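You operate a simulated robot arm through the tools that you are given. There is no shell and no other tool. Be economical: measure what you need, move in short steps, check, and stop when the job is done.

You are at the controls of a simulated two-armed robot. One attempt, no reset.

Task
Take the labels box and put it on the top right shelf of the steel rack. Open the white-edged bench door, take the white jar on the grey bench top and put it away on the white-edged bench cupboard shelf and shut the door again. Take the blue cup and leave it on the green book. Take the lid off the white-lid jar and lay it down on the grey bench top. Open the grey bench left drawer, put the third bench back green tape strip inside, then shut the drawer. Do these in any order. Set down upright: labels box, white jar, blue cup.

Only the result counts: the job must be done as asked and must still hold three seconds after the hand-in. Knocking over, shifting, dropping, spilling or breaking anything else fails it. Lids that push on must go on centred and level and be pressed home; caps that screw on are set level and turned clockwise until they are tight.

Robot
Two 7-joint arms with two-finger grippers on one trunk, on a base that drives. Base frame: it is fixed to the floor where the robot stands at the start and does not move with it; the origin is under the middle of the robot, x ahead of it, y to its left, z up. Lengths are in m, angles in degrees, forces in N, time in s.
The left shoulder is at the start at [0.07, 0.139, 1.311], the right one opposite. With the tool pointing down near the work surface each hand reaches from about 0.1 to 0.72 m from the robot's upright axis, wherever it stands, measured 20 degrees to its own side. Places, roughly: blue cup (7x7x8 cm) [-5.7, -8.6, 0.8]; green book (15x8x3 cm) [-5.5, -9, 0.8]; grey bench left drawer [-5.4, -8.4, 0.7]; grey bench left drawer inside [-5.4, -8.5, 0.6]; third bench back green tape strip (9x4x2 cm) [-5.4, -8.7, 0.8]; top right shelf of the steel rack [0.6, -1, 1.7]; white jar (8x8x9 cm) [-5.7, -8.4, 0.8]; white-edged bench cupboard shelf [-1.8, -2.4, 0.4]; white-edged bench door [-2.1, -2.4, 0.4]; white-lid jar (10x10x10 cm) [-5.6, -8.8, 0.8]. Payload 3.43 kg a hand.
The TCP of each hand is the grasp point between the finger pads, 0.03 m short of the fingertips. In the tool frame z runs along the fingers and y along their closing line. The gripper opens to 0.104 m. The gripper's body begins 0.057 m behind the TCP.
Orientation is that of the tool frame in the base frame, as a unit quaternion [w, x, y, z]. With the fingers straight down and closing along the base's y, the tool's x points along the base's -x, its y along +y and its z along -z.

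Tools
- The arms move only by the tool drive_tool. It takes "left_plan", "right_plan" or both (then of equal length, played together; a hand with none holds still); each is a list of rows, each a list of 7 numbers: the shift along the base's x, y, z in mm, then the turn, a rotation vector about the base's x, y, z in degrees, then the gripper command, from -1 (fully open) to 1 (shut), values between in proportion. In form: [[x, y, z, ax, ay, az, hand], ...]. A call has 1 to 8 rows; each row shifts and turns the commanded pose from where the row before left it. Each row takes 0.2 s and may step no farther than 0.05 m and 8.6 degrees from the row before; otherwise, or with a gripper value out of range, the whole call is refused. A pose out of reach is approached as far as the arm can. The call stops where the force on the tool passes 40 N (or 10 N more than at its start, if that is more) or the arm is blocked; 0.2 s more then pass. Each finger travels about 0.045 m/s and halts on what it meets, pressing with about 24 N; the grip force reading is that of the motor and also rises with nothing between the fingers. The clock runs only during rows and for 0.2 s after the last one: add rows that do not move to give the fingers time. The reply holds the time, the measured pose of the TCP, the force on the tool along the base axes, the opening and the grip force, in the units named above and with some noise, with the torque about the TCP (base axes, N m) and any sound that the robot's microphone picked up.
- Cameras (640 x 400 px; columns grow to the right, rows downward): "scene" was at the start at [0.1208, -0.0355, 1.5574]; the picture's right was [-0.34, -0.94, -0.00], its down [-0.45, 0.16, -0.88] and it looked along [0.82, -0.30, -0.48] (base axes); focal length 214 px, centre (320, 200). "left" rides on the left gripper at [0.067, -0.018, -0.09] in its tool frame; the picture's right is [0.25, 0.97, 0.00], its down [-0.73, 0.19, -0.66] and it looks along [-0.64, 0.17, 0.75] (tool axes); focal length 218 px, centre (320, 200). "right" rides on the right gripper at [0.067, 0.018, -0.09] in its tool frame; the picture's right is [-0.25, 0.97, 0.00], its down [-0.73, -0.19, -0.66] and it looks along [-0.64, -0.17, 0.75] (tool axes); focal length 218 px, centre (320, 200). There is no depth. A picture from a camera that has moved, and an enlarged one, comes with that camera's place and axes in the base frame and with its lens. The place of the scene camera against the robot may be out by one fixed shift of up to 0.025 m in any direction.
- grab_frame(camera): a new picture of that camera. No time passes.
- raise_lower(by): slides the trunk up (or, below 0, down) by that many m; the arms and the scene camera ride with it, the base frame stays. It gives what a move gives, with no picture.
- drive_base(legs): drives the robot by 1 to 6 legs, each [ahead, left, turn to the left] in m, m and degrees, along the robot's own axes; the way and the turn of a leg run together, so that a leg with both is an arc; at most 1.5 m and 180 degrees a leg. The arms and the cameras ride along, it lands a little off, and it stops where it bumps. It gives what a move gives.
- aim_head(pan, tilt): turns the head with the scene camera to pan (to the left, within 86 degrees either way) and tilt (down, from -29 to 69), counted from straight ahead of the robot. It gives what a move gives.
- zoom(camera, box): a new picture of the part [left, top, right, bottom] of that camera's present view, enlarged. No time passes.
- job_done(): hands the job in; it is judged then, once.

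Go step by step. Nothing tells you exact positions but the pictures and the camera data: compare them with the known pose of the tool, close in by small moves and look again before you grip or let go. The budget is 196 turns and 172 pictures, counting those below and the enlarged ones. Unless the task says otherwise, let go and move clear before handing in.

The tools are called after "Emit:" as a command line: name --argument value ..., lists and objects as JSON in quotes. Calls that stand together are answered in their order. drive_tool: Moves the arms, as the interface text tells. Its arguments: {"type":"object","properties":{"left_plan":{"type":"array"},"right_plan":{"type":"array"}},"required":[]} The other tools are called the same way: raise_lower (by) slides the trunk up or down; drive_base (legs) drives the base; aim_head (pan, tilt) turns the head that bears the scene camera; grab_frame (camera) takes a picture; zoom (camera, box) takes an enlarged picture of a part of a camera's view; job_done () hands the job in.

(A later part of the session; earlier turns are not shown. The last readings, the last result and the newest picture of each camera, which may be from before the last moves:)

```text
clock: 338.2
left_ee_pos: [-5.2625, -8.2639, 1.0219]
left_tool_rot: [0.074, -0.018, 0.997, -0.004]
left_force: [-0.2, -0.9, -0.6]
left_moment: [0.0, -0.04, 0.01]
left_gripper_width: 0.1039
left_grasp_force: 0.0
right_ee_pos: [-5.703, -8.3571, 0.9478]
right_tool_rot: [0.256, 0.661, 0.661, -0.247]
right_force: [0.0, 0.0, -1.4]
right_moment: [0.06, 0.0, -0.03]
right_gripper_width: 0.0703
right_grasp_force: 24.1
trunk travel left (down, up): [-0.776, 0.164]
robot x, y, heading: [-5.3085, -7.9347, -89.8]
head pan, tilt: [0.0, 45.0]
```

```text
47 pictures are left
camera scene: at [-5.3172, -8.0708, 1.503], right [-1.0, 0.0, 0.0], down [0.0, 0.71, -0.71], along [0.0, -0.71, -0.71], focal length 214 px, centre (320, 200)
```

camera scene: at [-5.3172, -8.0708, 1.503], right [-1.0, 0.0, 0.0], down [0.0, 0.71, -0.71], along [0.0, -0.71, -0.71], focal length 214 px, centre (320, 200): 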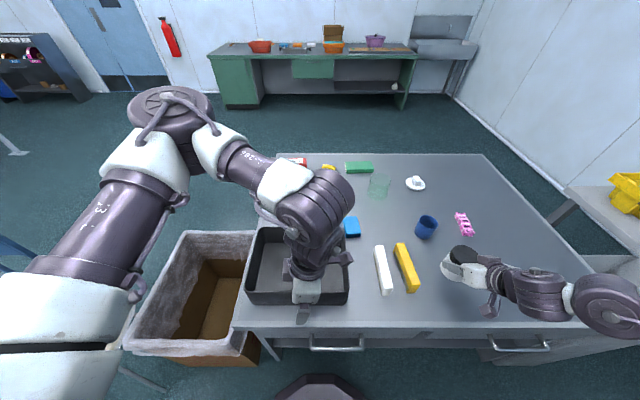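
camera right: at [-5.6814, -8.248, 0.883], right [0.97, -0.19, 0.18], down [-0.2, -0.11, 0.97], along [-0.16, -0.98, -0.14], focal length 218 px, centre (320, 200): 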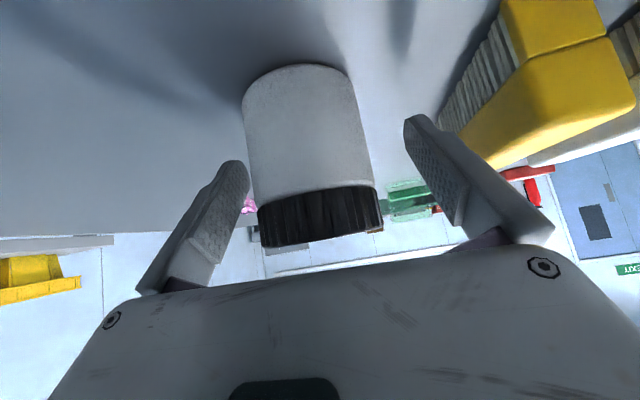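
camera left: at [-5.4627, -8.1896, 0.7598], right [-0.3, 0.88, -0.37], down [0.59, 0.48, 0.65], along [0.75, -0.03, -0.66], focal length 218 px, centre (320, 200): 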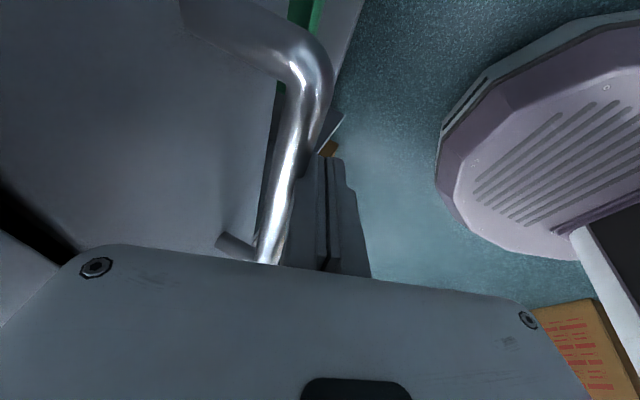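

Jar is in the right hand. Shift the base to the right so the cup is in front of the left hand; straighten the left hand.

Emit:
drive_tool --right_plan '[[0, 30, 20, 0, 0, 0, 1], [0, 30, 20, 0, 0, 0, 1], [0, 20, 10, 0, 0, 0, 1]]' --left_plan '[[0, 0, 10, 0.4, 8, -2, -1], [0, 0, 10, 0, 0, 0, -1], [0, 0, 0, 0, 0, 0, -1]]'

Emit:
drive_base --legs '[[0, -0.44, 0]]'

Emit:
grab_frame --camera "left"

Emit:
grab_frame --camera "scene"

```text
clock: 339.0
left_ee_pos: [-5.265, -8.2638, 1.0417]
left_tool_rot: [0.005, -0.001, 1.0, -0.001]
left_force: [-0.7, 0.2, 0.2]
left_moment: [0.03, 0.02, -0.01]
left_gripper_width: 0.1042
left_grasp_force: 0.0
right_ee_pos: [-5.7028, -8.2763, 0.9964]
right_tool_rot: [0.256, 0.662, 0.66, -0.246]
right_force: [0.0, -0.7, -2.2]
right_moment: [0.03, 0.01, 0.04]
right_gripper_width: 0.0702
right_grasp_force: 23.7
trunk travel left (down, up): [-0.776, 0.164]
robot x, y, heading: [-5.3044, -7.9352, -90.0]
head pan, tilt: [0.0, 45.0]
```

```text
clock: 341.6
left_ee_pos: [-5.7017, -8.2646, 1.0417]
left_tool_rot: [0.004, 0.001, 1.0, 0.0]
left_force: [0.4, 0.4, -0.3]
left_moment: [-0.01, 0.0, -0.02]
left_gripper_width: 0.1037
left_grasp_force: 0.1
right_ee_pos: [-6.142, -8.2763, 0.9976]
right_tool_rot: [0.255, 0.663, 0.659, -0.247]
right_force: [-0.2, -0.2, -2.9]
right_moment: [0.05, 0.04, 0.02]
right_gripper_width: 0.0701
right_grasp_force: 23.9
trunk travel left (down, up): [-0.776, 0.164]
robot x, y, heading: [-5.7403, -7.936, -90.2]
head pan, tilt: [0.0, 45.0]
```

```text
46 pictures are left
camera left: at [-5.7706, -8.2814, 1.1312], right [-0.25, 0.97, 0.0], down [0.72, 0.19, 0.66], along [0.64, 0.17, -0.75], focal length 218 px, centre (320, 200)
```

left: 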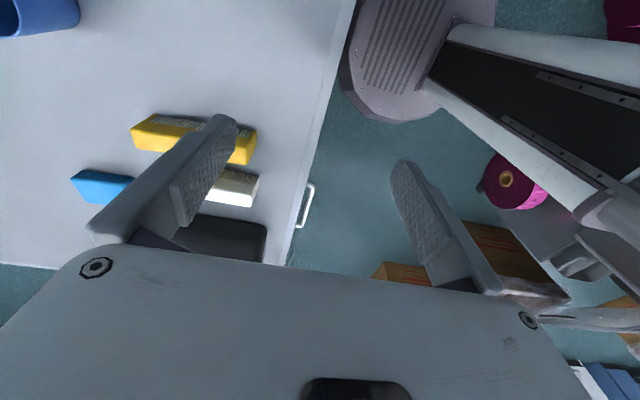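

```text
45 pictures are left
camera scene: at [-5.7559, -8.0719, 1.503], right [-1.0, 0.0, 0.0], down [0.0, 0.71, -0.71], along [0.0, -0.71, -0.71], focal length 214 px, centre (320, 200)
```

scene: 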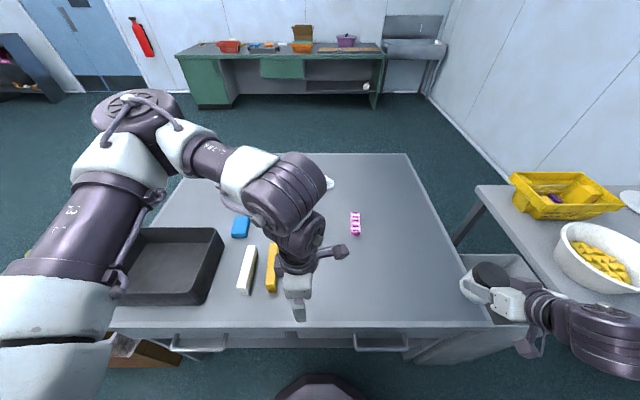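

Emit:
drive_tool --left_plan '[[0, -48, 0, 0, 0, 0, -1], [0, -48, 0, 0, 0, 0, -1], [0, -48, 0, 0, 0, 0, -1], [0, -48, 0, 0, 0, 0, -1], [0, -48, 0, 0, 0, 0, -1], [0, -48, 0, 0, 0, 0, -1], [0, 0, 0, 0, 0, 0, -1]]'

Emit:
grab_frame --camera "left"

```text
clock: 343.2
left_ee_pos: [-5.7045, -8.5531, 1.0408]
left_tool_rot: [0.005, 0.001, 1.0, 0.0]
left_force: [0.2, 0.4, 0.3]
left_moment: [0.0, -0.01, 0.04]
left_gripper_width: 0.1042
left_grasp_force: 0.1
right_ee_pos: [-6.1422, -8.2753, 0.9973]
right_tool_rot: [0.255, 0.663, 0.659, -0.247]
right_force: [-0.6, 0.4, -2.2]
right_moment: [0.04, 0.03, 0.01]
right_gripper_width: 0.0702
right_grasp_force: 23.9
trunk travel left (down, up): [-0.776, 0.164]
robot x, y, heading: [-5.7406, -7.9343, -90.3]
head pan, tilt: [0.0, 45.0]
```

```text
44 pictures are left
camera left: at [-5.7719, -8.5697, 1.1309], right [-0.25, 0.97, 0.0], down [0.72, 0.19, 0.66], along [0.64, 0.16, -0.75], focal length 218 px, centre (320, 200)
```

left: 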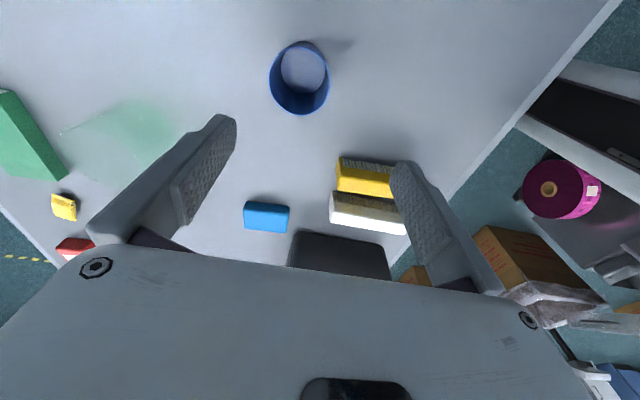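

Emit:
drive_tool --left_plan '[[-6, -12, -30, 0, 0, 0, -1], [0, -12, -40, 0, 0, 0, -1], [0, 0, -35, 0, 0, 0, -1], [0, 0, 0, 0, 0, 0, -1]]'

Emit:
grab_frame --camera "left"

```text
clock: 344.2
left_ee_pos: [-5.7099, -8.5769, 0.9367]
left_tool_rot: [0.004, 0.001, 1.0, 0.0]
left_force: [-0.6, 0.3, -0.2]
left_moment: [0.0, -0.02, -0.01]
left_gripper_width: 0.1041
left_grasp_force: 0.0
right_ee_pos: [-6.1434, -8.2752, 0.9969]
right_tool_rot: [0.255, 0.663, 0.659, -0.247]
right_force: [0.1, -0.2, -3.3]
right_moment: [0.06, -0.01, 0.04]
right_gripper_width: 0.0702
right_grasp_force: 24.0
trunk travel left (down, up): [-0.776, 0.164]
robot x, y, heading: [-5.7415, -7.9343, -89.9]
head pan, tilt: [0.0, 45.0]
```

```text
43 pictures are left
camera left: at [-5.7785, -8.5939, 1.0257], right [-0.25, 0.97, 0.0], down [0.72, 0.19, 0.66], along [0.64, 0.17, -0.75], focal length 218 px, centre (320, 200)
```

left: 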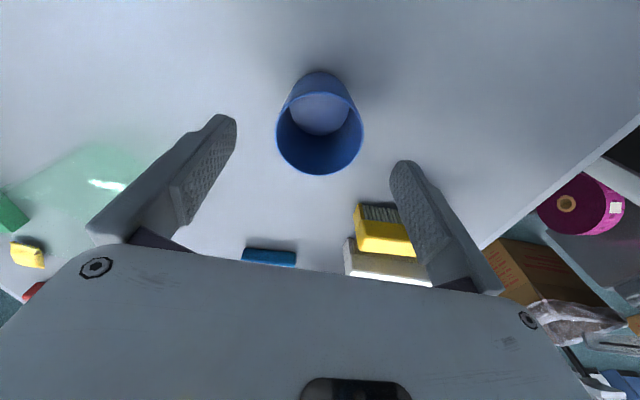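

Emit:
drive_tool --left_plan '[[-3, 0, -30, 0, 0, 0, -1], [0, 0, -30, 0, 0, 0, -1], [0, 0, -14, 0, 0, 0, -1], [0, 0, 0, 0, 0, 0, 0], [0, 0, 0, 0, 0, 0, 1], [0, 0, 0, 0, 0, 0, 1], [0, 0, 0, 0, 0, 0, 1], [0, 0, 0, 0, 0, 0, 1]]'

Emit:
grab_frame --camera "left"

```text
clock: 346.1
left_ee_pos: [-5.7156, -8.5622, 0.8659]
left_tool_rot: [0.005, 0.0, 1.0, 0.0]
left_force: [0.3, 0.4, -0.4]
left_moment: [0.01, 0.01, -0.01]
left_gripper_width: 0.0655
left_grasp_force: 23.6
left hand out of reach, approached as far as the arm can: row 2, 3
right_ee_pos: [-6.1412, -8.2763, 0.9975]
right_tool_rot: [0.256, 0.663, 0.659, -0.248]
right_force: [0.1, -0.7, -2.6]
right_moment: [0.05, 0.03, 0.0]
right_gripper_width: 0.07
right_grasp_force: 24.4
trunk travel left (down, up): [-0.776, 0.164]
robot x, y, heading: [-5.7429, -7.9374, -90.0]
head pan, tilt: [0.0, 45.0]
```

```text
42 pictures are left
camera left: at [-5.7836, -8.5785, 0.9548], right [-0.25, 0.97, 0.0], down [0.72, 0.19, 0.66], along [0.64, 0.17, -0.75], focal length 218 px, centre (320, 200)
```

left: 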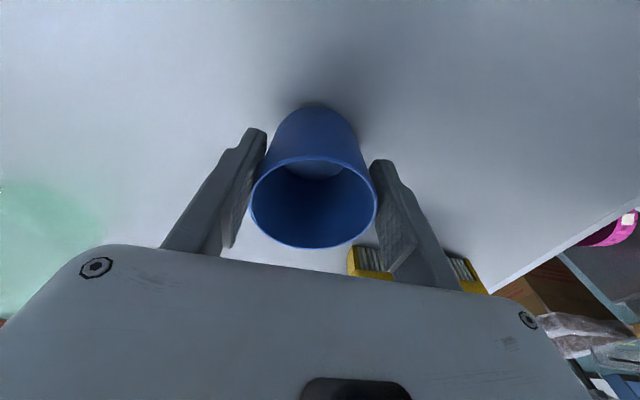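

Cup gripped. Lift and retract both hands, then drive round to the ‑y side.

Emit:
drive_tool --left_plan '[[0, 0, 20, 0, 0, 0, 1], [0, 0, 45, 0, 0, 0, 1], [0, 10, 45, 0, 0, 0, 1], [0, 40, 25, 0, 0, 0, 1], [0, 45, 0, 0, 0, 0, 1], [0, 45, 0, 0, 0, 0, 1], [0, 45, 0, 0, 0, 0, 1], [0, 30, 0, 0, 0, 0, 1]]'

Emit:
drive_base --legs '[[-0.23, 0, 0], [0, 1.4, 0], [0, 1.4, 0], [0, 0.6, 0]]'

Emit:
drive_base --legs '[[1.1, 0, 0], [1.1, 0, 0]]'

```text
clock: 347.9
left_ee_pos: [-5.7154, -8.3478, 1.0005]
left_tool_rot: [0.003, 0.0, 1.0, -0.001]
left_force: [-0.6, -0.1, -0.7]
left_moment: [-0.03, -0.01, 0.0]
left_gripper_width: 0.0652
left_grasp_force: 24.1
right_ee_pos: [-6.142, -8.2751, 0.9977]
right_tool_rot: [0.256, 0.663, 0.659, -0.247]
right_force: [0.0, -0.2, -2.1]
right_moment: [0.01, 0.05, 0.03]
right_gripper_width: 0.0701
right_grasp_force: 24.1
trunk travel left (down, up): [-0.776, 0.164]
robot x, y, heading: [-5.7403, -7.9368, -90.1]
head pan, tilt: [0.0, 45.0]
```

```text
clock: 365.8
left_ee_pos: [-2.3002, -8.1443, 0.9998]
left_tool_rot: [0.005, 0.005, 1.0, 0.0]
left_force: [0.4, 0.2, -0.6]
left_moment: [-0.02, -0.02, -0.01]
left_gripper_width: 0.0646
left_grasp_force: 23.7
right_ee_pos: [-2.7271, -8.0693, 0.9974]
right_tool_rot: [0.254, 0.666, 0.656, -0.248]
right_force: [-1.4, -0.6, -2.1]
right_moment: [0.08, -0.01, 0.01]
right_gripper_width: 0.0703
right_grasp_force: 23.9
trunk travel left (down, up): [-0.776, 0.164]
robot x, y, heading: [-2.3188, -7.7335, -90.6]
head pan, tilt: [0.0, 45.0]
```

```text
clock: 376.7
left_ee_pos: [-2.3127, -10.3511, 0.9994]
left_tool_rot: [0.004, 0.009, 1.0, 0.0]
left_force: [-0.6, -0.2, -0.3]
left_moment: [0.02, -0.02, -0.01]
left_gripper_width: 0.0641
left_grasp_force: 24.3
right_ee_pos: [-2.7389, -10.2729, 0.9965]
right_tool_rot: [0.253, 0.667, 0.655, -0.249]
right_force: [-0.3, -0.7, -2.6]
right_moment: [0.03, 0.05, 0.0]
right_gripper_width: 0.07
right_grasp_force: 23.9
trunk travel left (down, up): [-0.776, 0.164]
robot x, y, heading: [-2.3339, -9.9384, -91.0]
head pan, tilt: [0.0, 45.0]
```

Emit:
drive_base --legs '[[0, 0, 1.0], [0, -1.4, 0], [0, -1.4, 0], [0, -0.28, 0], [0, 0, 90], [0, 0, 90]]'

Emit:
grab_frame --camera "scene"

```text
clock: 399.8
left_ee_pos: [-5.4399, -9.5203, 0.9987]
left_tool_rot: [0.0, 1.0, 0.007, -0.005]
left_force: [-0.2, 0.0, 0.0]
left_moment: [0.02, 0.0, 0.0]
left_gripper_width: 0.0635
left_grasp_force: 23.9
right_ee_pos: [-5.0118, -9.5845, 0.9967]
right_tool_rot: [-0.245, 0.664, -0.658, -0.257]
right_force: [0.1, -0.5, -2.7]
right_moment: [-0.05, 0.02, 0.0]
right_gripper_width: 0.07
right_grasp_force: 23.8
trunk travel left (down, up): [-0.776, 0.164]
robot x, y, heading: [-5.4085, -9.9284, 90.8]
head pan, tilt: [0.0, 45.0]
```

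```text
41 pictures are left
camera scene: at [-5.4239, -9.8038, 1.503], right [1.0, 0.02, 0.0], down [0.01, -0.71, -0.71], along [-0.01, 0.71, -0.71], focal length 214 px, centre (320, 200)
```

scene: 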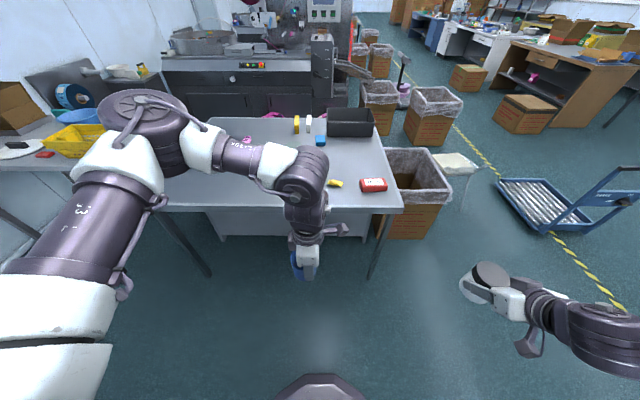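

Emit:
grab_frame --camera "left"

Emit:
drive_base --legs '[[0.42, 0, -0.5]]'

Emit:
aim_head --pan 0 --tilt 50

Emit:
zoom --camera "scene" --box '[200, 190, 400, 315]'

```text
40 pictures are left
camera left: at [-5.3727, -9.5004, 1.0891], right [0.27, -0.96, 0.0], down [-0.72, -0.2, 0.66], along [-0.64, -0.18, -0.75], focal length 218 px, centre (320, 200)
```

left: 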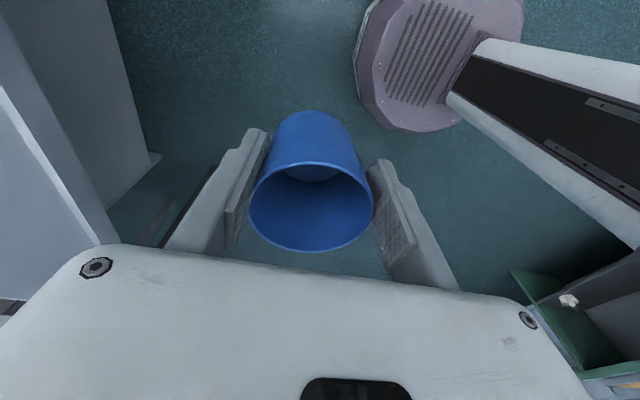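

```text
clock: 402.4
left_ee_pos: [-5.4415, -9.0999, 1.0001]
left_tool_rot: [0.001, 1.0, 0.003, -0.004]
left_force: [-0.9, 0.0, -0.9]
left_moment: [-0.01, 0.0, 0.03]
left_gripper_width: 0.063
left_grasp_force: 23.5
right_ee_pos: [-5.0144, -9.1682, 0.9983]
right_tool_rot: [-0.246, 0.662, -0.66, -0.255]
right_force: [-1.0, -0.1, -3.2]
right_moment: [-0.05, -0.01, -0.03]
right_gripper_width: 0.0701
right_grasp_force: 24.5
trunk travel left (down, up): [-0.776, 0.164]
robot x, y, heading: [-5.4104, -9.5098, 90.2]
head pan, tilt: [0.0, 45.0]
```

```text
clock: 403.1
left_ee_pos: [-5.442, -9.0982, 1.0002]
left_tool_rot: [0.001, 1.0, 0.003, -0.003]
left_force: [0.0, -1.3, -0.2]
left_moment: [0.02, 0.0, -0.01]
left_gripper_width: 0.0633
left_grasp_force: 24.6
right_ee_pos: [-5.0131, -9.1671, 0.9954]
right_tool_rot: [-0.245, 0.662, -0.66, -0.256]
right_force: [0.0, 0.6, -3.0]
right_moment: [-0.05, 0.01, 0.0]
right_gripper_width: 0.0703
right_grasp_force: 23.7
trunk travel left (down, up): [-0.776, 0.164]
robot x, y, heading: [-5.4111, -9.5062, 90.3]
head pan, tilt: [0.0, 50.0]
```

```text
3.20 times, centred on (300, 252) of scene
camera zoom: at [-5.4277, -9.3866, 1.4961], right [1.0, 0.01, 0.0], down [0.01, -0.77, -0.64], along [0.0, 0.64, -0.77], focal length 686 px, centre (384, 32)
```

zoom: 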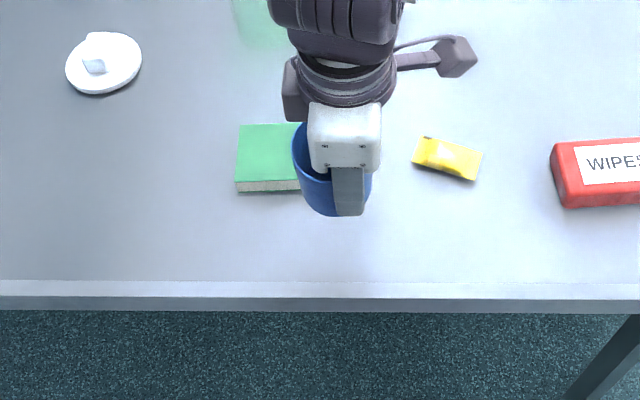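

Emit:
grab_frame --camera "left"

```text
38 pictures are left
camera left: at [-5.374, -9.0794, 1.089], right [0.26, -0.97, 0.0], down [-0.72, -0.19, 0.66], along [-0.64, -0.17, -0.75], focal length 218 px, centre (320, 200)
```

left: 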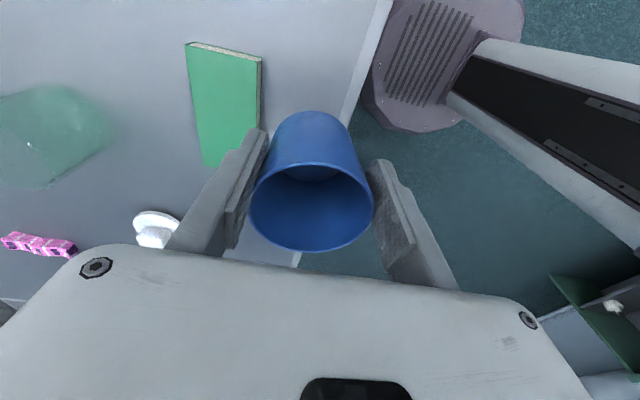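

Book top centre ≈(-5.503,-9.0), z≈0.833. Move the cup above it and lower close.

Emit:
drive_tool --left_plan '[[-20, 33, 0, 0, 0, 0, 1], [-20, 33, 0, 0, 0, 0, 1], [-21, 32, 0, 0, 0, 0, 1], [0, 0, -40, 0, 0, 0, 1], [0, 0, -35, 0, 0, 0, 1], [0, 0, 0, 0, 0, 0, 1]]'

Emit:
grab_frame --camera "left"

Emit:
zoom --camera "scene" --box '[230, 190, 350, 265]'

```text
clock: 404.5
left_ee_pos: [-5.5024, -9.0006, 0.9249]
left_tool_rot: [0.0, 1.0, 0.003, -0.004]
left_force: [0.1, -0.1, -1.0]
left_moment: [0.0, -0.03, -0.02]
left_gripper_width: 0.0634
left_grasp_force: 24.4
right_ee_pos: [-5.014, -9.168, 0.9978]
right_tool_rot: [-0.245, 0.662, -0.66, -0.256]
right_force: [0.3, 0.1, -3.2]
right_moment: [-0.04, 0.02, 0.0]
right_gripper_width: 0.0703
right_grasp_force: 24.6
trunk travel left (down, up): [-0.776, 0.164]
robot x, y, heading: [-5.4122, -9.5086, 90.5]
head pan, tilt: [0.0, 50.0]
```

```text
37 pictures are left
camera left: at [-5.4348, -8.9817, 1.0145], right [0.26, -0.97, 0.0], down [-0.72, -0.2, 0.66], along [-0.64, -0.17, -0.75], focal length 218 px, centre (320, 200)
```

left: 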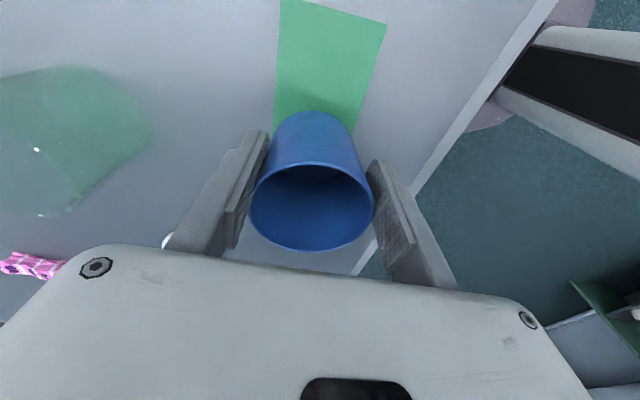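

```text
5.33 times, centred on (290, 228) of scene
camera zoom: at [-5.4277, -9.3876, 1.4962], right [1.0, 0.01, 0.0], down [0.01, -0.77, -0.64], along [0.0, 0.64, -0.77], focal length 1144 px, centre (480, 53)
```

zoom: 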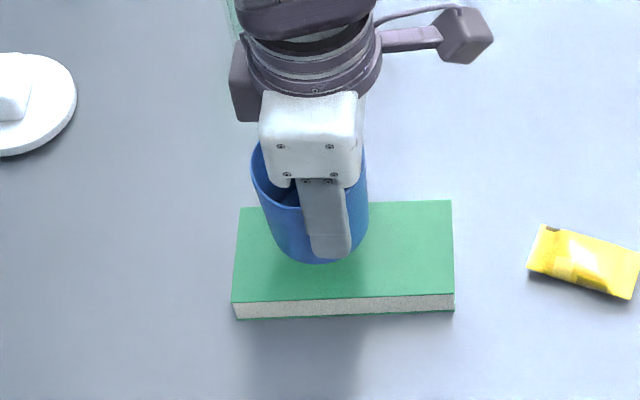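

Cup is centred over the book. Lower to contact.

Emit:
drive_tool --left_plan '[[0, 0, -12, 0, 0, 0, 1], [0, 0, -8, 0, 0, 0, 1], [0, 0, -3, 0, 0, 0, 1], [0, 0, -3, 0, 0, 0, 1], [0, 0, 0, 0, 0, 0, 1]]'

```text
clock: 405.7
left_ee_pos: [-5.5034, -8.9998, 0.899]
left_tool_rot: [0.0, 1.0, 0.003, -0.004]
left_force: [0.7, 0.6, 0.0]
left_moment: [0.01, -0.01, 0.01]
left_gripper_width: 0.063
left_grasp_force: 23.9
right_ee_pos: [-5.0137, -9.1679, 0.9971]
right_tool_rot: [-0.246, 0.662, -0.66, -0.255]
right_force: [-0.6, 0.3, -2.3]
right_moment: [-0.05, -0.02, 0.02]
right_gripper_width: 0.0702
right_grasp_force: 24.5
trunk travel left (down, up): [-0.776, 0.164]
robot x, y, heading: [-5.4126, -9.5089, 90.3]
head pan, tilt: [0.0, 50.0]
```

Emit:
drive_tool --left_plan '[[0, 0, -3, 0, 0, 0, 1], [0, 0, -2, 0, 0, 0, 1], [0, 0, -2, 0, 0, 0, 1], [0, 0, 0, 0, 0, 0, 1]]'

Emit:
zoom --camera "scene" --box '[230, 190, 350, 265]'

```text
clock: 406.7
left_ee_pos: [-5.5032, -9.0005, 0.8921]
left_tool_rot: [0.0, 1.0, 0.003, -0.004]
left_force: [0.2, 0.1, 0.0]
left_moment: [-0.02, -0.02, 0.01]
left_gripper_width: 0.063
left_grasp_force: 24.5
right_ee_pos: [-5.0138, -9.1668, 0.9969]
right_tool_rot: [-0.246, 0.662, -0.66, -0.255]
right_force: [0.3, -0.3, -2.5]
right_moment: [-0.03, 0.04, -0.04]
right_gripper_width: 0.0701
right_grasp_force: 23.7
trunk travel left (down, up): [-0.776, 0.164]
robot x, y, heading: [-5.407, -9.5128, 90.2]
head pan, tilt: [0.0, 50.0]
```

```text
5.33 times, centred on (290, 228) of scene
camera zoom: at [-5.4278, -9.3869, 1.4961], right [1.0, 0.01, 0.0], down [0.01, -0.77, -0.64], along [0.0, 0.64, -0.77], focal length 1144 px, centre (480, 53)
```

zoom: 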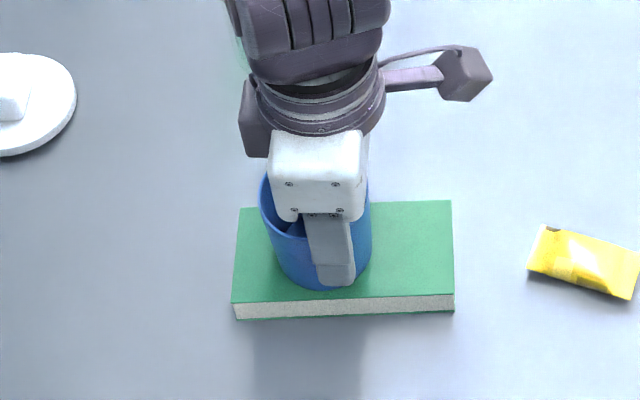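

Emit:
drive_tool --left_plan '[[0, 1, -2, 0, 0, 0, 1], [0, 1, -2, 0, 0, 0, 1], [0, 0, -2, 0, 0, 0, 1], [0, 0, 0, 0, 0, 0, 1]]'

```text
clock: 407.7
left_ee_pos: [-5.5011, -8.9985, 0.8872]
left_tool_rot: [-0.001, 1.0, 0.004, -0.004]
left_force: [0.6, 2.6, 18.7]
left_moment: [-0.08, 0.12, -0.14]
left_gripper_width: 0.0629
left_grasp_force: 24.6
right_ee_pos: [-5.0132, -9.1677, 0.9975]
right_tool_rot: [-0.246, 0.661, -0.661, -0.256]
right_force: [0.1, 0.0, -3.1]
right_moment: [-0.01, 0.04, 0.02]
right_gripper_width: 0.0702
right_grasp_force: 24.2
trunk travel left (down, up): [-0.776, 0.164]
robot x, y, heading: [-5.413, -9.5105, 90.5]
head pan, tilt: [0.0, 50.0]
```

Contact at about 0.888. Ease, release, lift straight up.

Emit:
drive_tool --left_plan '[[0, 0, 1.5, 0, 0, 0, 1], [0, 0, 0, 0, 0, 0, 0], [0, 0, 0, 0, 0, 0, -1], [0, 0, 0, 0, 0, 0, -1], [0, 0, 30, 0, 0, 0, -1], [0, 0, 45, 0, 0, 0, -1], [0, 0, 45, 0, 0, 0, -1], [-30, 0, 20, 0, 0, 0, -1]]'

Emit:
zoom --camera "scene" --box '[200, 150, 400, 275]'

```text
clock: 409.5
left_ee_pos: [-5.5353, -9.0001, 1.027]
left_tool_rot: [0.0, 1.0, 0.003, -0.003]
left_force: [-0.6, 0.5, -0.3]
left_moment: [-0.01, -0.02, -0.03]
left_gripper_width: 0.1038
left_grasp_force: 0.0
right_ee_pos: [-5.0157, -9.1668, 0.9983]
right_tool_rot: [-0.246, 0.663, -0.659, -0.256]
right_force: [0.4, -0.3, -2.8]
right_moment: [-0.04, 0.0, 0.01]
right_gripper_width: 0.0703
right_grasp_force: 24.3
trunk travel left (down, up): [-0.776, 0.164]
robot x, y, heading: [-5.4133, -9.509, 90.4]
head pan, tilt: [0.0, 50.0]
```

```text
3.20 times, centred on (300, 212) of scene
camera zoom: at [-5.4305, -9.3878, 1.4961], right [1.0, 0.01, 0.0], down [0.01, -0.77, -0.64], along [0.0, 0.64, -0.77], focal length 686 px, centre (384, 160)
```

zoom: 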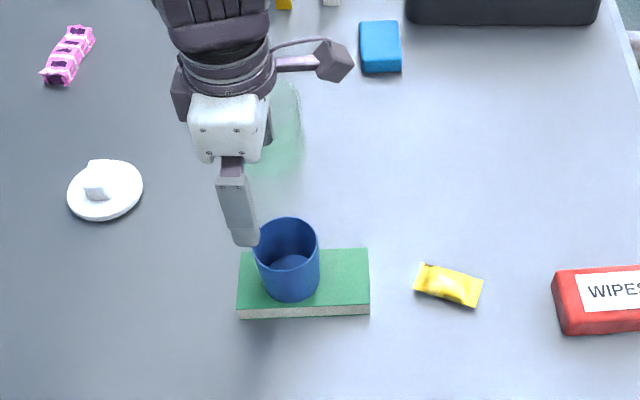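

The blue cup stands on the green book; lid, strip done. Now drive with the jar toward the white-edged bench: back off, go to x≈-2.6 and up the aisle.

Emit:
drive_base --legs '[[-0.42, 0, 0], [0, -1.4, -0.4], [0, -1.4, 0], [0, -0.2, 0]]'

Emit:
aim_head --pan 0 --tilt 15

Emit:
grab_frame --camera "scene"

```text
clock: 426.4
left_ee_pos: [-2.5088, -9.4353, 1.0263]
left_tool_rot: [0.0, 1.0, -0.01, -0.003]
left_force: [0.4, 0.4, 0.0]
left_moment: [-0.03, -0.03, 0.04]
left_gripper_width: 0.1038
left_grasp_force: 0.1
right_ee_pos: [-1.9953, -9.6178, 0.9977]
right_tool_rot: [0.251, -0.652, 0.67, 0.252]
right_force: [0.6, -0.8, -2.7]
right_moment: [-0.04, -0.02, -0.02]
right_gripper_width: 0.0702
right_grasp_force: 23.9
trunk travel left (down, up): [-0.776, 0.164]
robot x, y, heading: [-2.3971, -9.9503, 89.0]
head pan, tilt: [0.0, 50.0]
```

```text
clock: 427.4
left_ee_pos: [-2.5075, -9.4358, 1.0268]
left_tool_rot: [0.0, 1.0, -0.011, -0.004]
left_force: [1.2, -0.4, 0.1]
left_moment: [0.01, -0.02, -0.04]
left_gripper_width: 0.1039
left_grasp_force: 0.1
right_ee_pos: [-1.9943, -9.6181, 0.9971]
right_tool_rot: [0.25, -0.652, 0.669, 0.253]
right_force: [0.1, 0.4, -2.2]
right_moment: [-0.05, -0.03, 0.0]
right_gripper_width: 0.0702
right_grasp_force: 23.9
trunk travel left (down, up): [-0.776, 0.164]
robot x, y, heading: [-2.4008, -9.9487, 88.5]
head pan, tilt: [0.0, 15.0]
```

```text
33 pictures are left
camera scene: at [-2.4128, -9.8103, 1.5498], right [1.0, -0.02, 0.0], down [-0.01, -0.26, -0.97], along [0.02, 0.97, -0.26], focal length 214 px, centre (320, 200)
```

scene: 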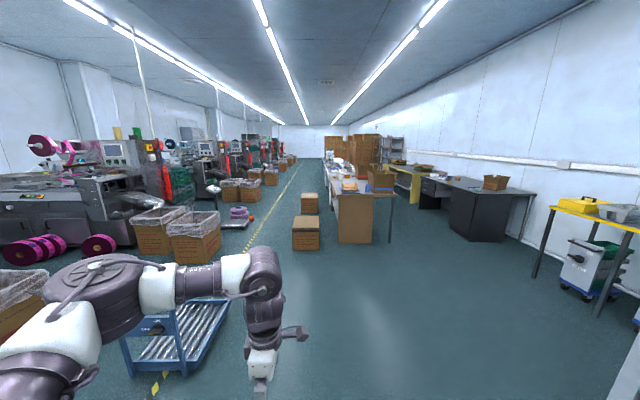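

The aisle between the floor boxes (x>-2.75) and the machines (x<-3.65) is free; I go up at x≈-3.2.

Emit:
drive_base --legs '[[0, 0, 1.5], [1.2, 0, 0], [1.15, 0, 0], [0, 0.78, 0]]'

Emit:
drive_base --legs '[[1.4, 0, 0], [1.4, 0, 0]]'

Emit:
aim_head --pan -25 --tilt 15

Emit:
grab_frame --camera "scene"

```text
clock: 443.2
left_ee_pos: [-3.2886, -7.0694, 1.0269]
left_tool_rot: [0.0, 1.0, -0.001, -0.005]
left_force: [-0.3, -0.9, -0.1]
left_moment: [0.03, 0.01, 0.0]
left_gripper_width: 0.1042
left_grasp_force: 0.1
right_ee_pos: [-2.7709, -7.2448, 0.9978]
right_tool_rot: [0.247, -0.659, 0.663, 0.255]
right_force: [-0.6, -0.1, -2.4]
right_moment: [-0.08, 0.0, 0.01]
right_gripper_width: 0.07
right_grasp_force: 23.5
trunk travel left (down, up): [-0.776, 0.164]
robot x, y, heading: [-3.1708, -7.5841, 89.9]
head pan, tilt: [0.0, 15.0]
```

```text
clock: 456.7
left_ee_pos: [-3.2754, -4.2771, 1.0274]
left_tool_rot: [0.0, 1.0, 0.002, -0.004]
left_force: [-0.5, 0.3, 0.7]
left_moment: [-0.02, -0.03, 0.02]
left_gripper_width: 0.1041
left_grasp_force: 0.0
right_ee_pos: [-2.756, -4.4464, 0.9969]
right_tool_rot: [-0.246, 0.662, -0.661, -0.256]
right_force: [0.0, 0.1, -2.6]
right_moment: [-0.01, -0.01, 0.0]
right_gripper_width: 0.07
right_grasp_force: 24.0
trunk travel left (down, up): [-0.776, 0.164]
robot x, y, heading: [-3.155, -4.7858, 90.3]
head pan, tilt: [0.0, 15.0]
```

```text
clock: 457.6
left_ee_pos: [-3.2741, -4.2773, 1.027]
left_tool_rot: [0.0, 1.0, 0.002, -0.003]
left_force: [0.8, -0.9, -0.8]
left_moment: [0.02, 0.01, -0.02]
left_gripper_width: 0.104
left_grasp_force: 0.0
right_ee_pos: [-2.7564, -4.4459, 0.9973]
right_tool_rot: [-0.246, 0.662, -0.661, -0.255]
right_force: [-0.4, 0.0, -1.9]
right_moment: [-0.07, 0.0, 0.01]
right_gripper_width: 0.0704
right_grasp_force: 24.2
trunk travel left (down, up): [-0.776, 0.164]
robot x, y, heading: [-3.155, -4.7879, 90.6]
head pan, tilt: [-25.0, 15.0]
```

```text
32 pictures are left
camera scene: at [-3.1311, -4.6575, 1.5498], right [0.91, -0.42, 0.0], down [-0.11, -0.24, -0.97], along [0.4, 0.88, -0.26], focal length 214 px, centre (320, 200)
```

scene: 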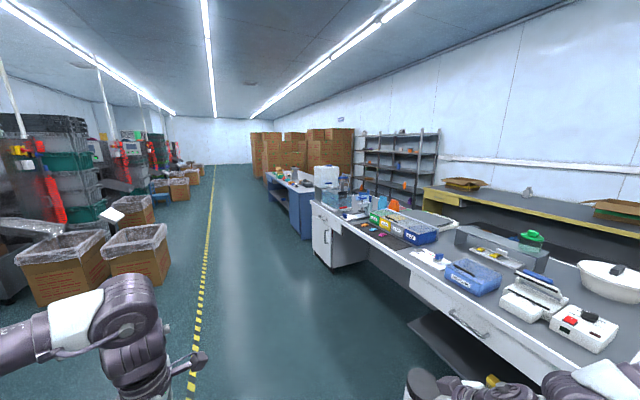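

Emit:
drive_base --legs '[[1.4, 0, 0], [0.5, 0.15, 0]]'

Emit:
aim_head --pan -60 --tilt 35

Emit:
grab_frame --camera "scene"

```text
clock: 467.1
left_ee_pos: [-3.4171, -2.3935, 1.0279]
left_tool_rot: [0.0, 1.0, -0.004, -0.005]
left_force: [-0.3, 0.2, 0.2]
left_moment: [0.03, 0.0, 0.02]
left_gripper_width: 0.104
left_grasp_force: 0.0
right_ee_pos: [-2.9019, -2.5694, 0.9984]
right_tool_rot: [0.248, -0.656, 0.666, 0.255]
right_force: [-0.2, -0.8, -2.8]
right_moment: [-0.06, 0.02, -0.01]
right_gripper_width: 0.0701
right_grasp_force: 24.1
trunk travel left (down, up): [-0.776, 0.164]
robot x, y, heading: [-3.3057, -2.9004, 89.5]
head pan, tilt: [-25.0, 15.0]
```

```text
clock: 468.2
left_ee_pos: [-3.4177, -2.3933, 1.0282]
left_tool_rot: [0.0, 1.0, -0.005, -0.004]
left_force: [0.6, -0.4, 0.6]
left_moment: [0.0, 0.0, -0.03]
left_gripper_width: 0.1042
left_grasp_force: 0.1
right_ee_pos: [-2.9003, -2.5695, 0.9961]
right_tool_rot: [0.247, -0.657, 0.665, 0.254]
right_force: [0.2, 0.0, -2.4]
right_moment: [-0.08, -0.06, 0.01]
right_gripper_width: 0.0703
right_grasp_force: 24.0
trunk travel left (down, up): [-0.776, 0.164]
robot x, y, heading: [-3.307, -2.9026, 89.7]
head pan, tilt: [-60.0, 35.0]
```

```text
31 pictures are left
camera scene: at [-3.2425, -2.8166, 1.5179], right [0.49, -0.87, 0.0], down [-0.5, -0.28, -0.82], along [0.71, 0.4, -0.57], focal length 214 px, centre (320, 200)
```

scene: 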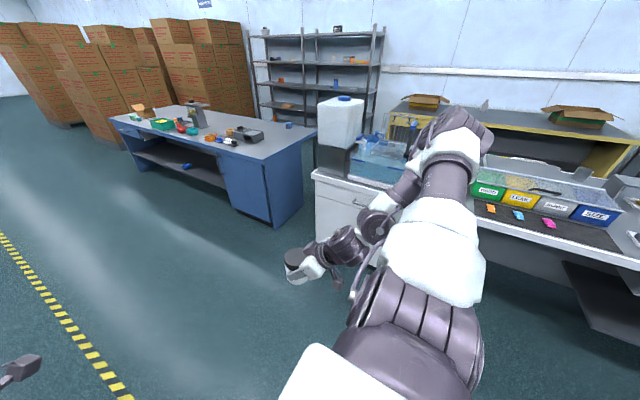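

Emit:
drive_base --legs '[[0, 0, -89.7], [0, 0.5, 0]]'

Emit:
aim_head --pan 0 --tilt 35

Emit:
zoom --camera "scene" --box '[180, 100, 500, 300]'

```text
clock: 474.9
left_ee_pos: [-2.7904, -2.296, 1.0267]
left_tool_rot: [0.003, -0.705, 0.709, 0.003]
left_force: [0.1, 0.0, 0.2]
left_moment: [0.04, 0.01, -0.02]
left_gripper_width: 0.104
left_grasp_force: 0.0
right_ee_pos: [-2.9665, -2.8132, 0.9967]
right_tool_rot: [0.355, 0.005, 0.935, 0.005]
right_force: [0.4, -0.6, -2.3]
right_moment: [0.04, 0.08, -0.03]
right_gripper_width: 0.0702
right_grasp_force: 23.7
trunk travel left (down, up): [-0.776, 0.164]
robot x, y, heading: [-3.2982, -2.4107, -0.5]
head pan, tilt: [-60.0, 35.0]
```

```text
clock: 476.2
left_ee_pos: [-2.7901, -2.2944, 1.0263]
left_tool_rot: [0.002, -0.705, 0.709, 0.002]
left_force: [-0.6, 0.4, -0.2]
left_moment: [0.0, 0.01, 0.0]
left_gripper_width: 0.1042
left_grasp_force: 0.0
right_ee_pos: [-2.9647, -2.8121, 0.9969]
right_tool_rot: [0.355, 0.004, 0.935, 0.005]
right_force: [-0.7, 0.1, -2.3]
right_moment: [0.0, 0.04, -0.02]
right_gripper_width: 0.0702
right_grasp_force: 23.6
trunk travel left (down, up): [-0.776, 0.164]
robot x, y, heading: [-3.3014, -2.408, -0.2]
head pan, tilt: [0.0, 35.0]
```

```text
2.00 times, centred on (340, 200) of scene
camera zoom: at [-3.1791, -2.414, 1.5178], right [-0.01, -1.0, 0.0], down [-0.57, 0.0, -0.82], along [0.82, 0.0, -0.57], focal length 429 px, centre (280, 200)
```

zoom: 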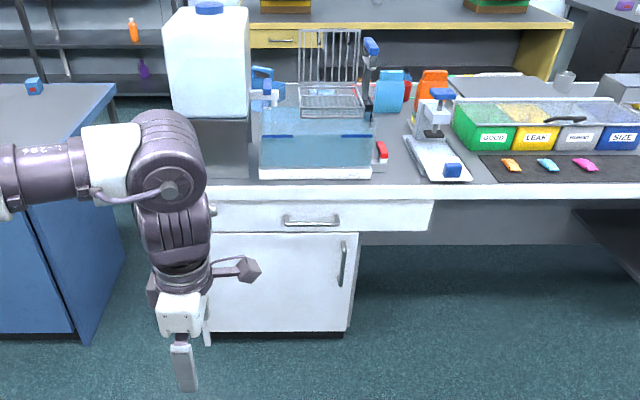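

The cupboard door (y≈-2.16…-2.67, z≈0.15…0.65) has a vertical bar handle at y≈-2.62, z≈0.55 and hinges on its left. I'll lower the trunk and turn the left hand to point forward.

Emit:
raise_lower --by -0.38

Emit:
drive_tool --left_plan '[[-10, -20, 0, 0, 0, -8.3, -1], [-10, -20, 0, 0, 0, -8.3, -1], [-10, -20, 0, 0, 0, -8.3, -1], [-10, -20, 0, 0, 0, -8.3, -1], [0, -20, 0, 0, 0, -8.3, -1], [0, -20, 0, 0, 0, -8.3, -1], [0, -10, 0, 0, 0, -8.3, -1], [0, -10, 0, 0, 0, -8.3, -1]]'

Emit:
drive_tool --left_plan '[[0, 0, 0, 0, 0, -8.3, -1], [0, 0, 0, 0, 0, -8.3, -1], [0, 0, 0, 0, 0, -7, -1], [0, 0, 0, 0, -8.5, 0, -1], [0, 0, 0, 0, -8.5, 0, -1], [0, 0, 0, 0, -8.5, 0, -1], [0, 0, 0, 0, -8.5, 0, -1], [0, 0, 0, 0, -8.5, 0, -1]]'

Emit:
drive_tool --left_plan '[[0, 0, 0, 0, -8.5, 0, -1], [0, 0, 0, 0, -8.5, 0, -1], [0, 0, 0, 0, -8.5, 0, -1], [0, 0, 0, 0, -8.5, 0, -1], [0, 0, 0, 0, 0, 0, -1]]'

Emit:
grab_frame --camera "scene"

```text
clock: 479.9
left_ee_pos: [-2.7911, -2.2941, 0.6477]
left_tool_rot: [0.002, -0.704, 0.71, 0.002]
left_force: [0.1, -0.1, -0.2]
left_moment: [0.0, 0.02, 0.03]
left_gripper_width: 0.1043
left_grasp_force: 0.1
right_ee_pos: [-2.9638, -2.8103, 0.6172]
right_tool_rot: [0.354, 0.005, 0.935, 0.004]
right_force: [-0.1, -0.2, -2.5]
right_moment: [-0.02, 0.04, 0.04]
right_gripper_width: 0.0705
right_grasp_force: 24.0
trunk travel left (down, up): [-0.396, 0.544]
robot x, y, heading: [-3.3031, -2.4071, -0.2]
head pan, tilt: [0.0, 35.0]
```

```text
clock: 481.7
left_ee_pos: [-2.8308, -2.4345, 0.646]
left_tool_rot: [0.003, -0.2, 0.98, 0.001]
left_force: [1.0, 0.5, -0.4]
left_moment: [-0.03, 0.0, 0.01]
left_gripper_width: 0.1043
left_grasp_force: 0.0
right_ee_pos: [-2.9648, -2.8115, 0.6173]
right_tool_rot: [0.354, 0.005, 0.935, 0.005]
right_force: [0.2, -0.5, -2.1]
right_moment: [0.0, 0.06, 0.01]
right_gripper_width: 0.0703
right_grasp_force: 24.5
trunk travel left (down, up): [-0.396, 0.544]
robot x, y, heading: [-3.303, -2.41, -0.3]
head pan, tilt: [0.0, 35.0]
```

```text
clock: 483.5
left_ee_pos: [-2.8305, -2.4352, 0.6479]
left_tool_rot: [0.366, 0.003, 0.93, 0.001]
left_force: [-0.6, 0.1, -0.4]
left_moment: [-0.01, 0.01, 0.03]
left_gripper_width: 0.1041
left_grasp_force: 0.2
right_ee_pos: [-2.9657, -2.8111, 0.6175]
right_tool_rot: [0.355, 0.005, 0.935, 0.005]
right_force: [0.2, -0.3, -3.5]
right_moment: [0.01, 0.07, -0.02]
right_gripper_width: 0.0701
right_grasp_force: 23.3
trunk travel left (down, up): [-0.396, 0.544]
robot x, y, heading: [-3.3041, -2.4058, -0.0]
head pan, tilt: [0.0, 35.0]
```

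```text
clock: 484.7
left_ee_pos: [-2.6964, -2.415, 0.6727]
left_tool_rot: [0.62, 0.004, 0.784, 0.001]
left_force: [0.5, -0.6, 0.0]
left_moment: [-0.02, -0.02, -0.03]
left_gripper_width: 0.1037
left_grasp_force: 0.1
left hand out of reach, approached as far as the arm can: row 2, 3, 4
right_ee_pos: [-2.9653, -2.8099, 0.6176]
right_tool_rot: [0.354, 0.005, 0.935, 0.005]
right_force: [-0.6, -0.3, -1.7]
right_moment: [0.03, 0.07, 0.01]
right_gripper_width: 0.0702
right_grasp_force: 24.5
trunk travel left (down, up): [-0.396, 0.544]
robot x, y, heading: [-3.3059, -2.4072, -0.1]
head pan, tilt: [0.0, 35.0]
```

```text
29 pictures are left
camera scene: at [-3.1798, -2.4142, 1.1379], right [-0.01, -1.0, 0.0], down [-0.57, 0.0, -0.82], along [0.82, 0.0, -0.57], focal length 214 px, centre (320, 200)
```

scene: 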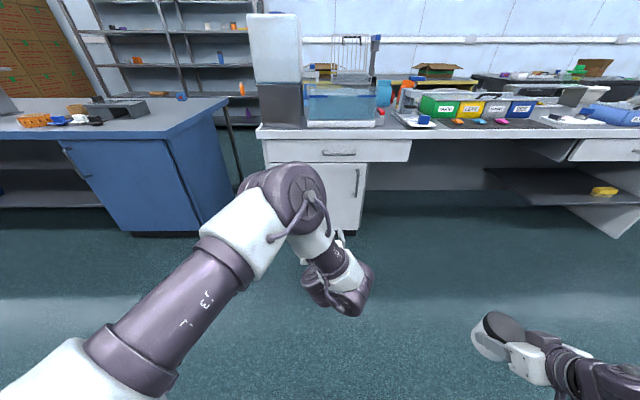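

The left hand can point forward at this location. Move the base so the handle is straight ahead, lower a bit and look with the left camera.

Emit:
drive_base --legs '[[0, -0.24, 0], [0.4, 0, 0]]'

Emit:
raise_lower --by -0.13

Emit:
grab_frame --camera "left"

Emit:
zoom --camera "scene" --box '[220, 120, 460, 270]'

```text
clock: 488.5
left_ee_pos: [-2.3001, -2.6612, 0.6718]
left_tool_rot: [0.619, 0.004, 0.785, 0.001]
left_force: [1.0, -0.1, -0.3]
left_moment: [0.01, -0.01, 0.02]
left_gripper_width: 0.1044
left_grasp_force: 0.1
right_ee_pos: [-2.5705, -3.055, 0.6161]
right_tool_rot: [0.354, 0.007, 0.935, 0.004]
right_force: [0.0, -0.3, -2.8]
right_moment: [0.01, 0.04, 0.0]
right_gripper_width: 0.0703
right_grasp_force: 24.2
trunk travel left (down, up): [-0.396, 0.544]
robot x, y, heading: [-2.9094, -2.6518, -0.6]
head pan, tilt: [0.0, 35.0]
```

```text
clock: 490.1
left_ee_pos: [-2.3016, -2.6595, 0.5434]
left_tool_rot: [0.619, 0.005, 0.785, 0.0]
left_force: [-0.1, -0.4, -0.6]
left_moment: [-0.01, -0.03, 0.01]
left_gripper_width: 0.1039
left_grasp_force: 0.0
right_ee_pos: [-2.5707, -3.0563, 0.4874]
right_tool_rot: [0.355, 0.006, 0.935, 0.004]
right_force: [0.3, 0.4, -2.5]
right_moment: [-0.01, 0.05, -0.02]
right_gripper_width: 0.0702
right_grasp_force: 23.6
trunk travel left (down, up): [-0.266, 0.674]
robot x, y, heading: [-2.9044, -2.6503, -0.5]
head pan, tilt: [0.0, 35.0]
```

```text
28 pictures are left
camera left: at [-2.404, -2.6766, 0.4982], right [-0.05, 0.97, -0.24], down [-0.47, 0.19, 0.86], along [0.88, 0.16, 0.44], focal length 218 px, centre (320, 200)
```

left: 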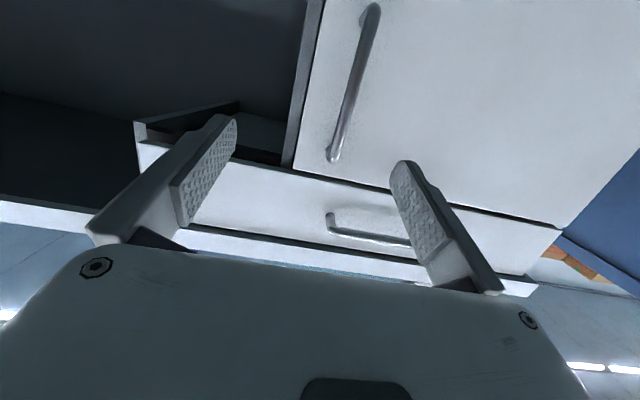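

```text
2.67 times, centred on (340, 195) of scene
camera zoom: at [-2.784, -2.6578, 1.0079], right [-0.01, -1.0, 0.0], down [-0.57, 0.0, -0.82], along [0.82, -0.01, -0.57], focal length 572 px, centre (267, 213)
```

zoom: 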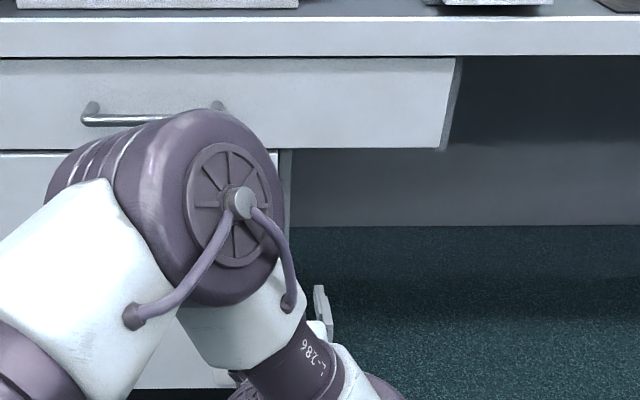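

Handle: y≈-2.624, x≈-2.115, z 0.41–0.58. Align, then advance with the base.

Emit:
drive_tool --left_plan '[[0, 18, -22, 0, 0, 0, -1], [0, 17, -21, 0, 0, 0, -1], [0, 0, 0, 0, 0, 0, -1]]'

Emit:
drive_base --legs '[[0.12, 0, 0.5]]'

Emit:
grab_frame --camera "left"

```text
clock: 490.9
left_ee_pos: [-2.2926, -2.6319, 0.5064]
left_tool_rot: [0.617, 0.004, 0.787, 0.001]
left_force: [-0.1, -0.9, 0.1]
left_moment: [-0.02, 0.02, 0.01]
left_gripper_width: 0.1039
left_grasp_force: 0.1
left hand out of reach, approached as far as the arm can: row 1, 2
right_ee_pos: [-2.5708, -3.0557, 0.4872]
right_tool_rot: [0.353, 0.006, 0.935, 0.004]
right_force: [0.1, -0.4, -2.1]
right_moment: [-0.02, 0.01, -0.01]
right_gripper_width: 0.0702
right_grasp_force: 24.4
trunk travel left (down, up): [-0.266, 0.674]
robot x, y, heading: [-2.9077, -2.654, -0.5]
head pan, tilt: [0.0, 35.0]
```

```text
clock: 492.1
left_ee_pos: [-2.1729, -2.6279, 0.5059]
left_tool_rot: [0.616, 0.002, 0.787, 0.003]
left_force: [-0.2, 0.3, 0.4]
left_moment: [0.01, -0.02, 0.03]
left_gripper_width: 0.1039
left_grasp_force: 0.1
right_ee_pos: [-2.446, -3.0524, 0.4866]
right_tool_rot: [0.354, 0.002, 0.935, 0.006]
right_force: [0.3, -1.5, -2.3]
right_moment: [0.0, 0.03, 0.0]
right_gripper_width: 0.0703
right_grasp_force: 24.3
trunk travel left (down, up): [-0.266, 0.674]
robot x, y, heading: [-2.7869, -2.6518, -0.0]
head pan, tilt: [0.0, 35.0]
```

```text
26 pictures are left
camera left: at [-2.2768, -2.6443, 0.4625], right [-0.06, 0.97, -0.24], down [-0.46, 0.18, 0.87], along [0.88, 0.16, 0.44], focal length 218 px, centre (320, 200)
```

left: 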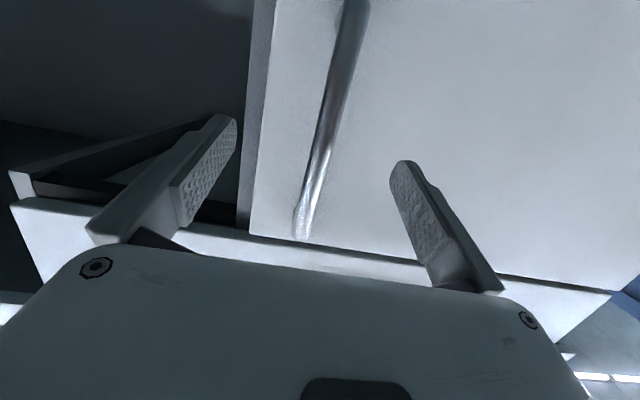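

Emit:
drive_base --legs '[[0.055, 0, 0]]'

Emit:
drive_tool --left_plan '[[0, 0, 0, 0, 0, 0, 0.2], [0, 0, 0, 0, 0, 0, 1], [0, 0, 0, 0, 0, 0, 1], [0, 0, 0, 0, 0, 0, 1], [0, 0, 0, 0, 0, 0, 1], [0, 0, 0, 0, 0, 0, 1], [0, 0, 0, 0, 0, 0, 1]]'

Emit:
grab_frame --camera "left"

```text
clock: 493.2
left_ee_pos: [-2.1206, -2.6267, 0.5026]
left_tool_rot: [0.613, 0.002, 0.79, 0.005]
left_force: [-3.7, -0.8, 0.4]
left_moment: [0.05, -0.03, 0.16]
left_gripper_width: 0.1028
left_grasp_force: 0.1
right_ee_pos: [-2.393, -3.0529, 0.487]
right_tool_rot: [0.355, 0.002, 0.935, 0.005]
right_force: [-0.5, -0.2, -2.4]
right_moment: [0.0, 0.08, 0.02]
right_gripper_width: 0.0702
right_grasp_force: 24.0
trunk travel left (down, up): [-0.266, 0.674]
robot x, y, heading: [-2.7311, -2.6544, -0.1]
head pan, tilt: [0.0, 35.0]
stopped in leg 1: the force on the tool passed its limit at 54 N (the readings are from after the stop); the commanded pose is now the measured one
```

```text
clock: 494.8
left_ee_pos: [-2.1207, -2.6244, 0.5032]
left_tool_rot: [0.613, 0.001, 0.79, 0.006]
left_force: [0.3, 8.1, -1.3]
left_moment: [-0.59, -0.1, 0.01]
left_gripper_width: 0.0155
left_grasp_force: 45.1
right_ee_pos: [-2.39, -3.0504, 0.4866]
right_tool_rot: [0.355, 0.002, 0.935, 0.005]
right_force: [0.4, 0.3, -2.0]
right_moment: [0.01, 0.04, 0.01]
right_gripper_width: 0.0703
right_grasp_force: 23.7
trunk travel left (down, up): [-0.266, 0.674]
robot x, y, heading: [-2.7333, -2.6519, 0.0]
head pan, tilt: [0.0, 35.0]
```

```text
25 pictures are left
camera left: at [-2.2241, -2.6418, 0.4607], right [-0.07, 0.97, -0.24], down [-0.46, 0.18, 0.87], along [0.89, 0.17, 0.43], focal length 218 px, centre (320, 200)
```

left: 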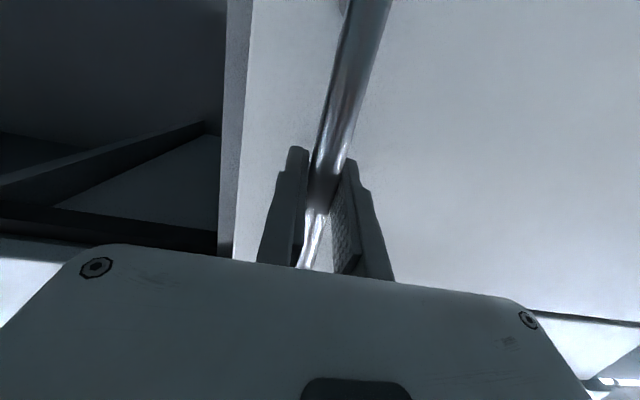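

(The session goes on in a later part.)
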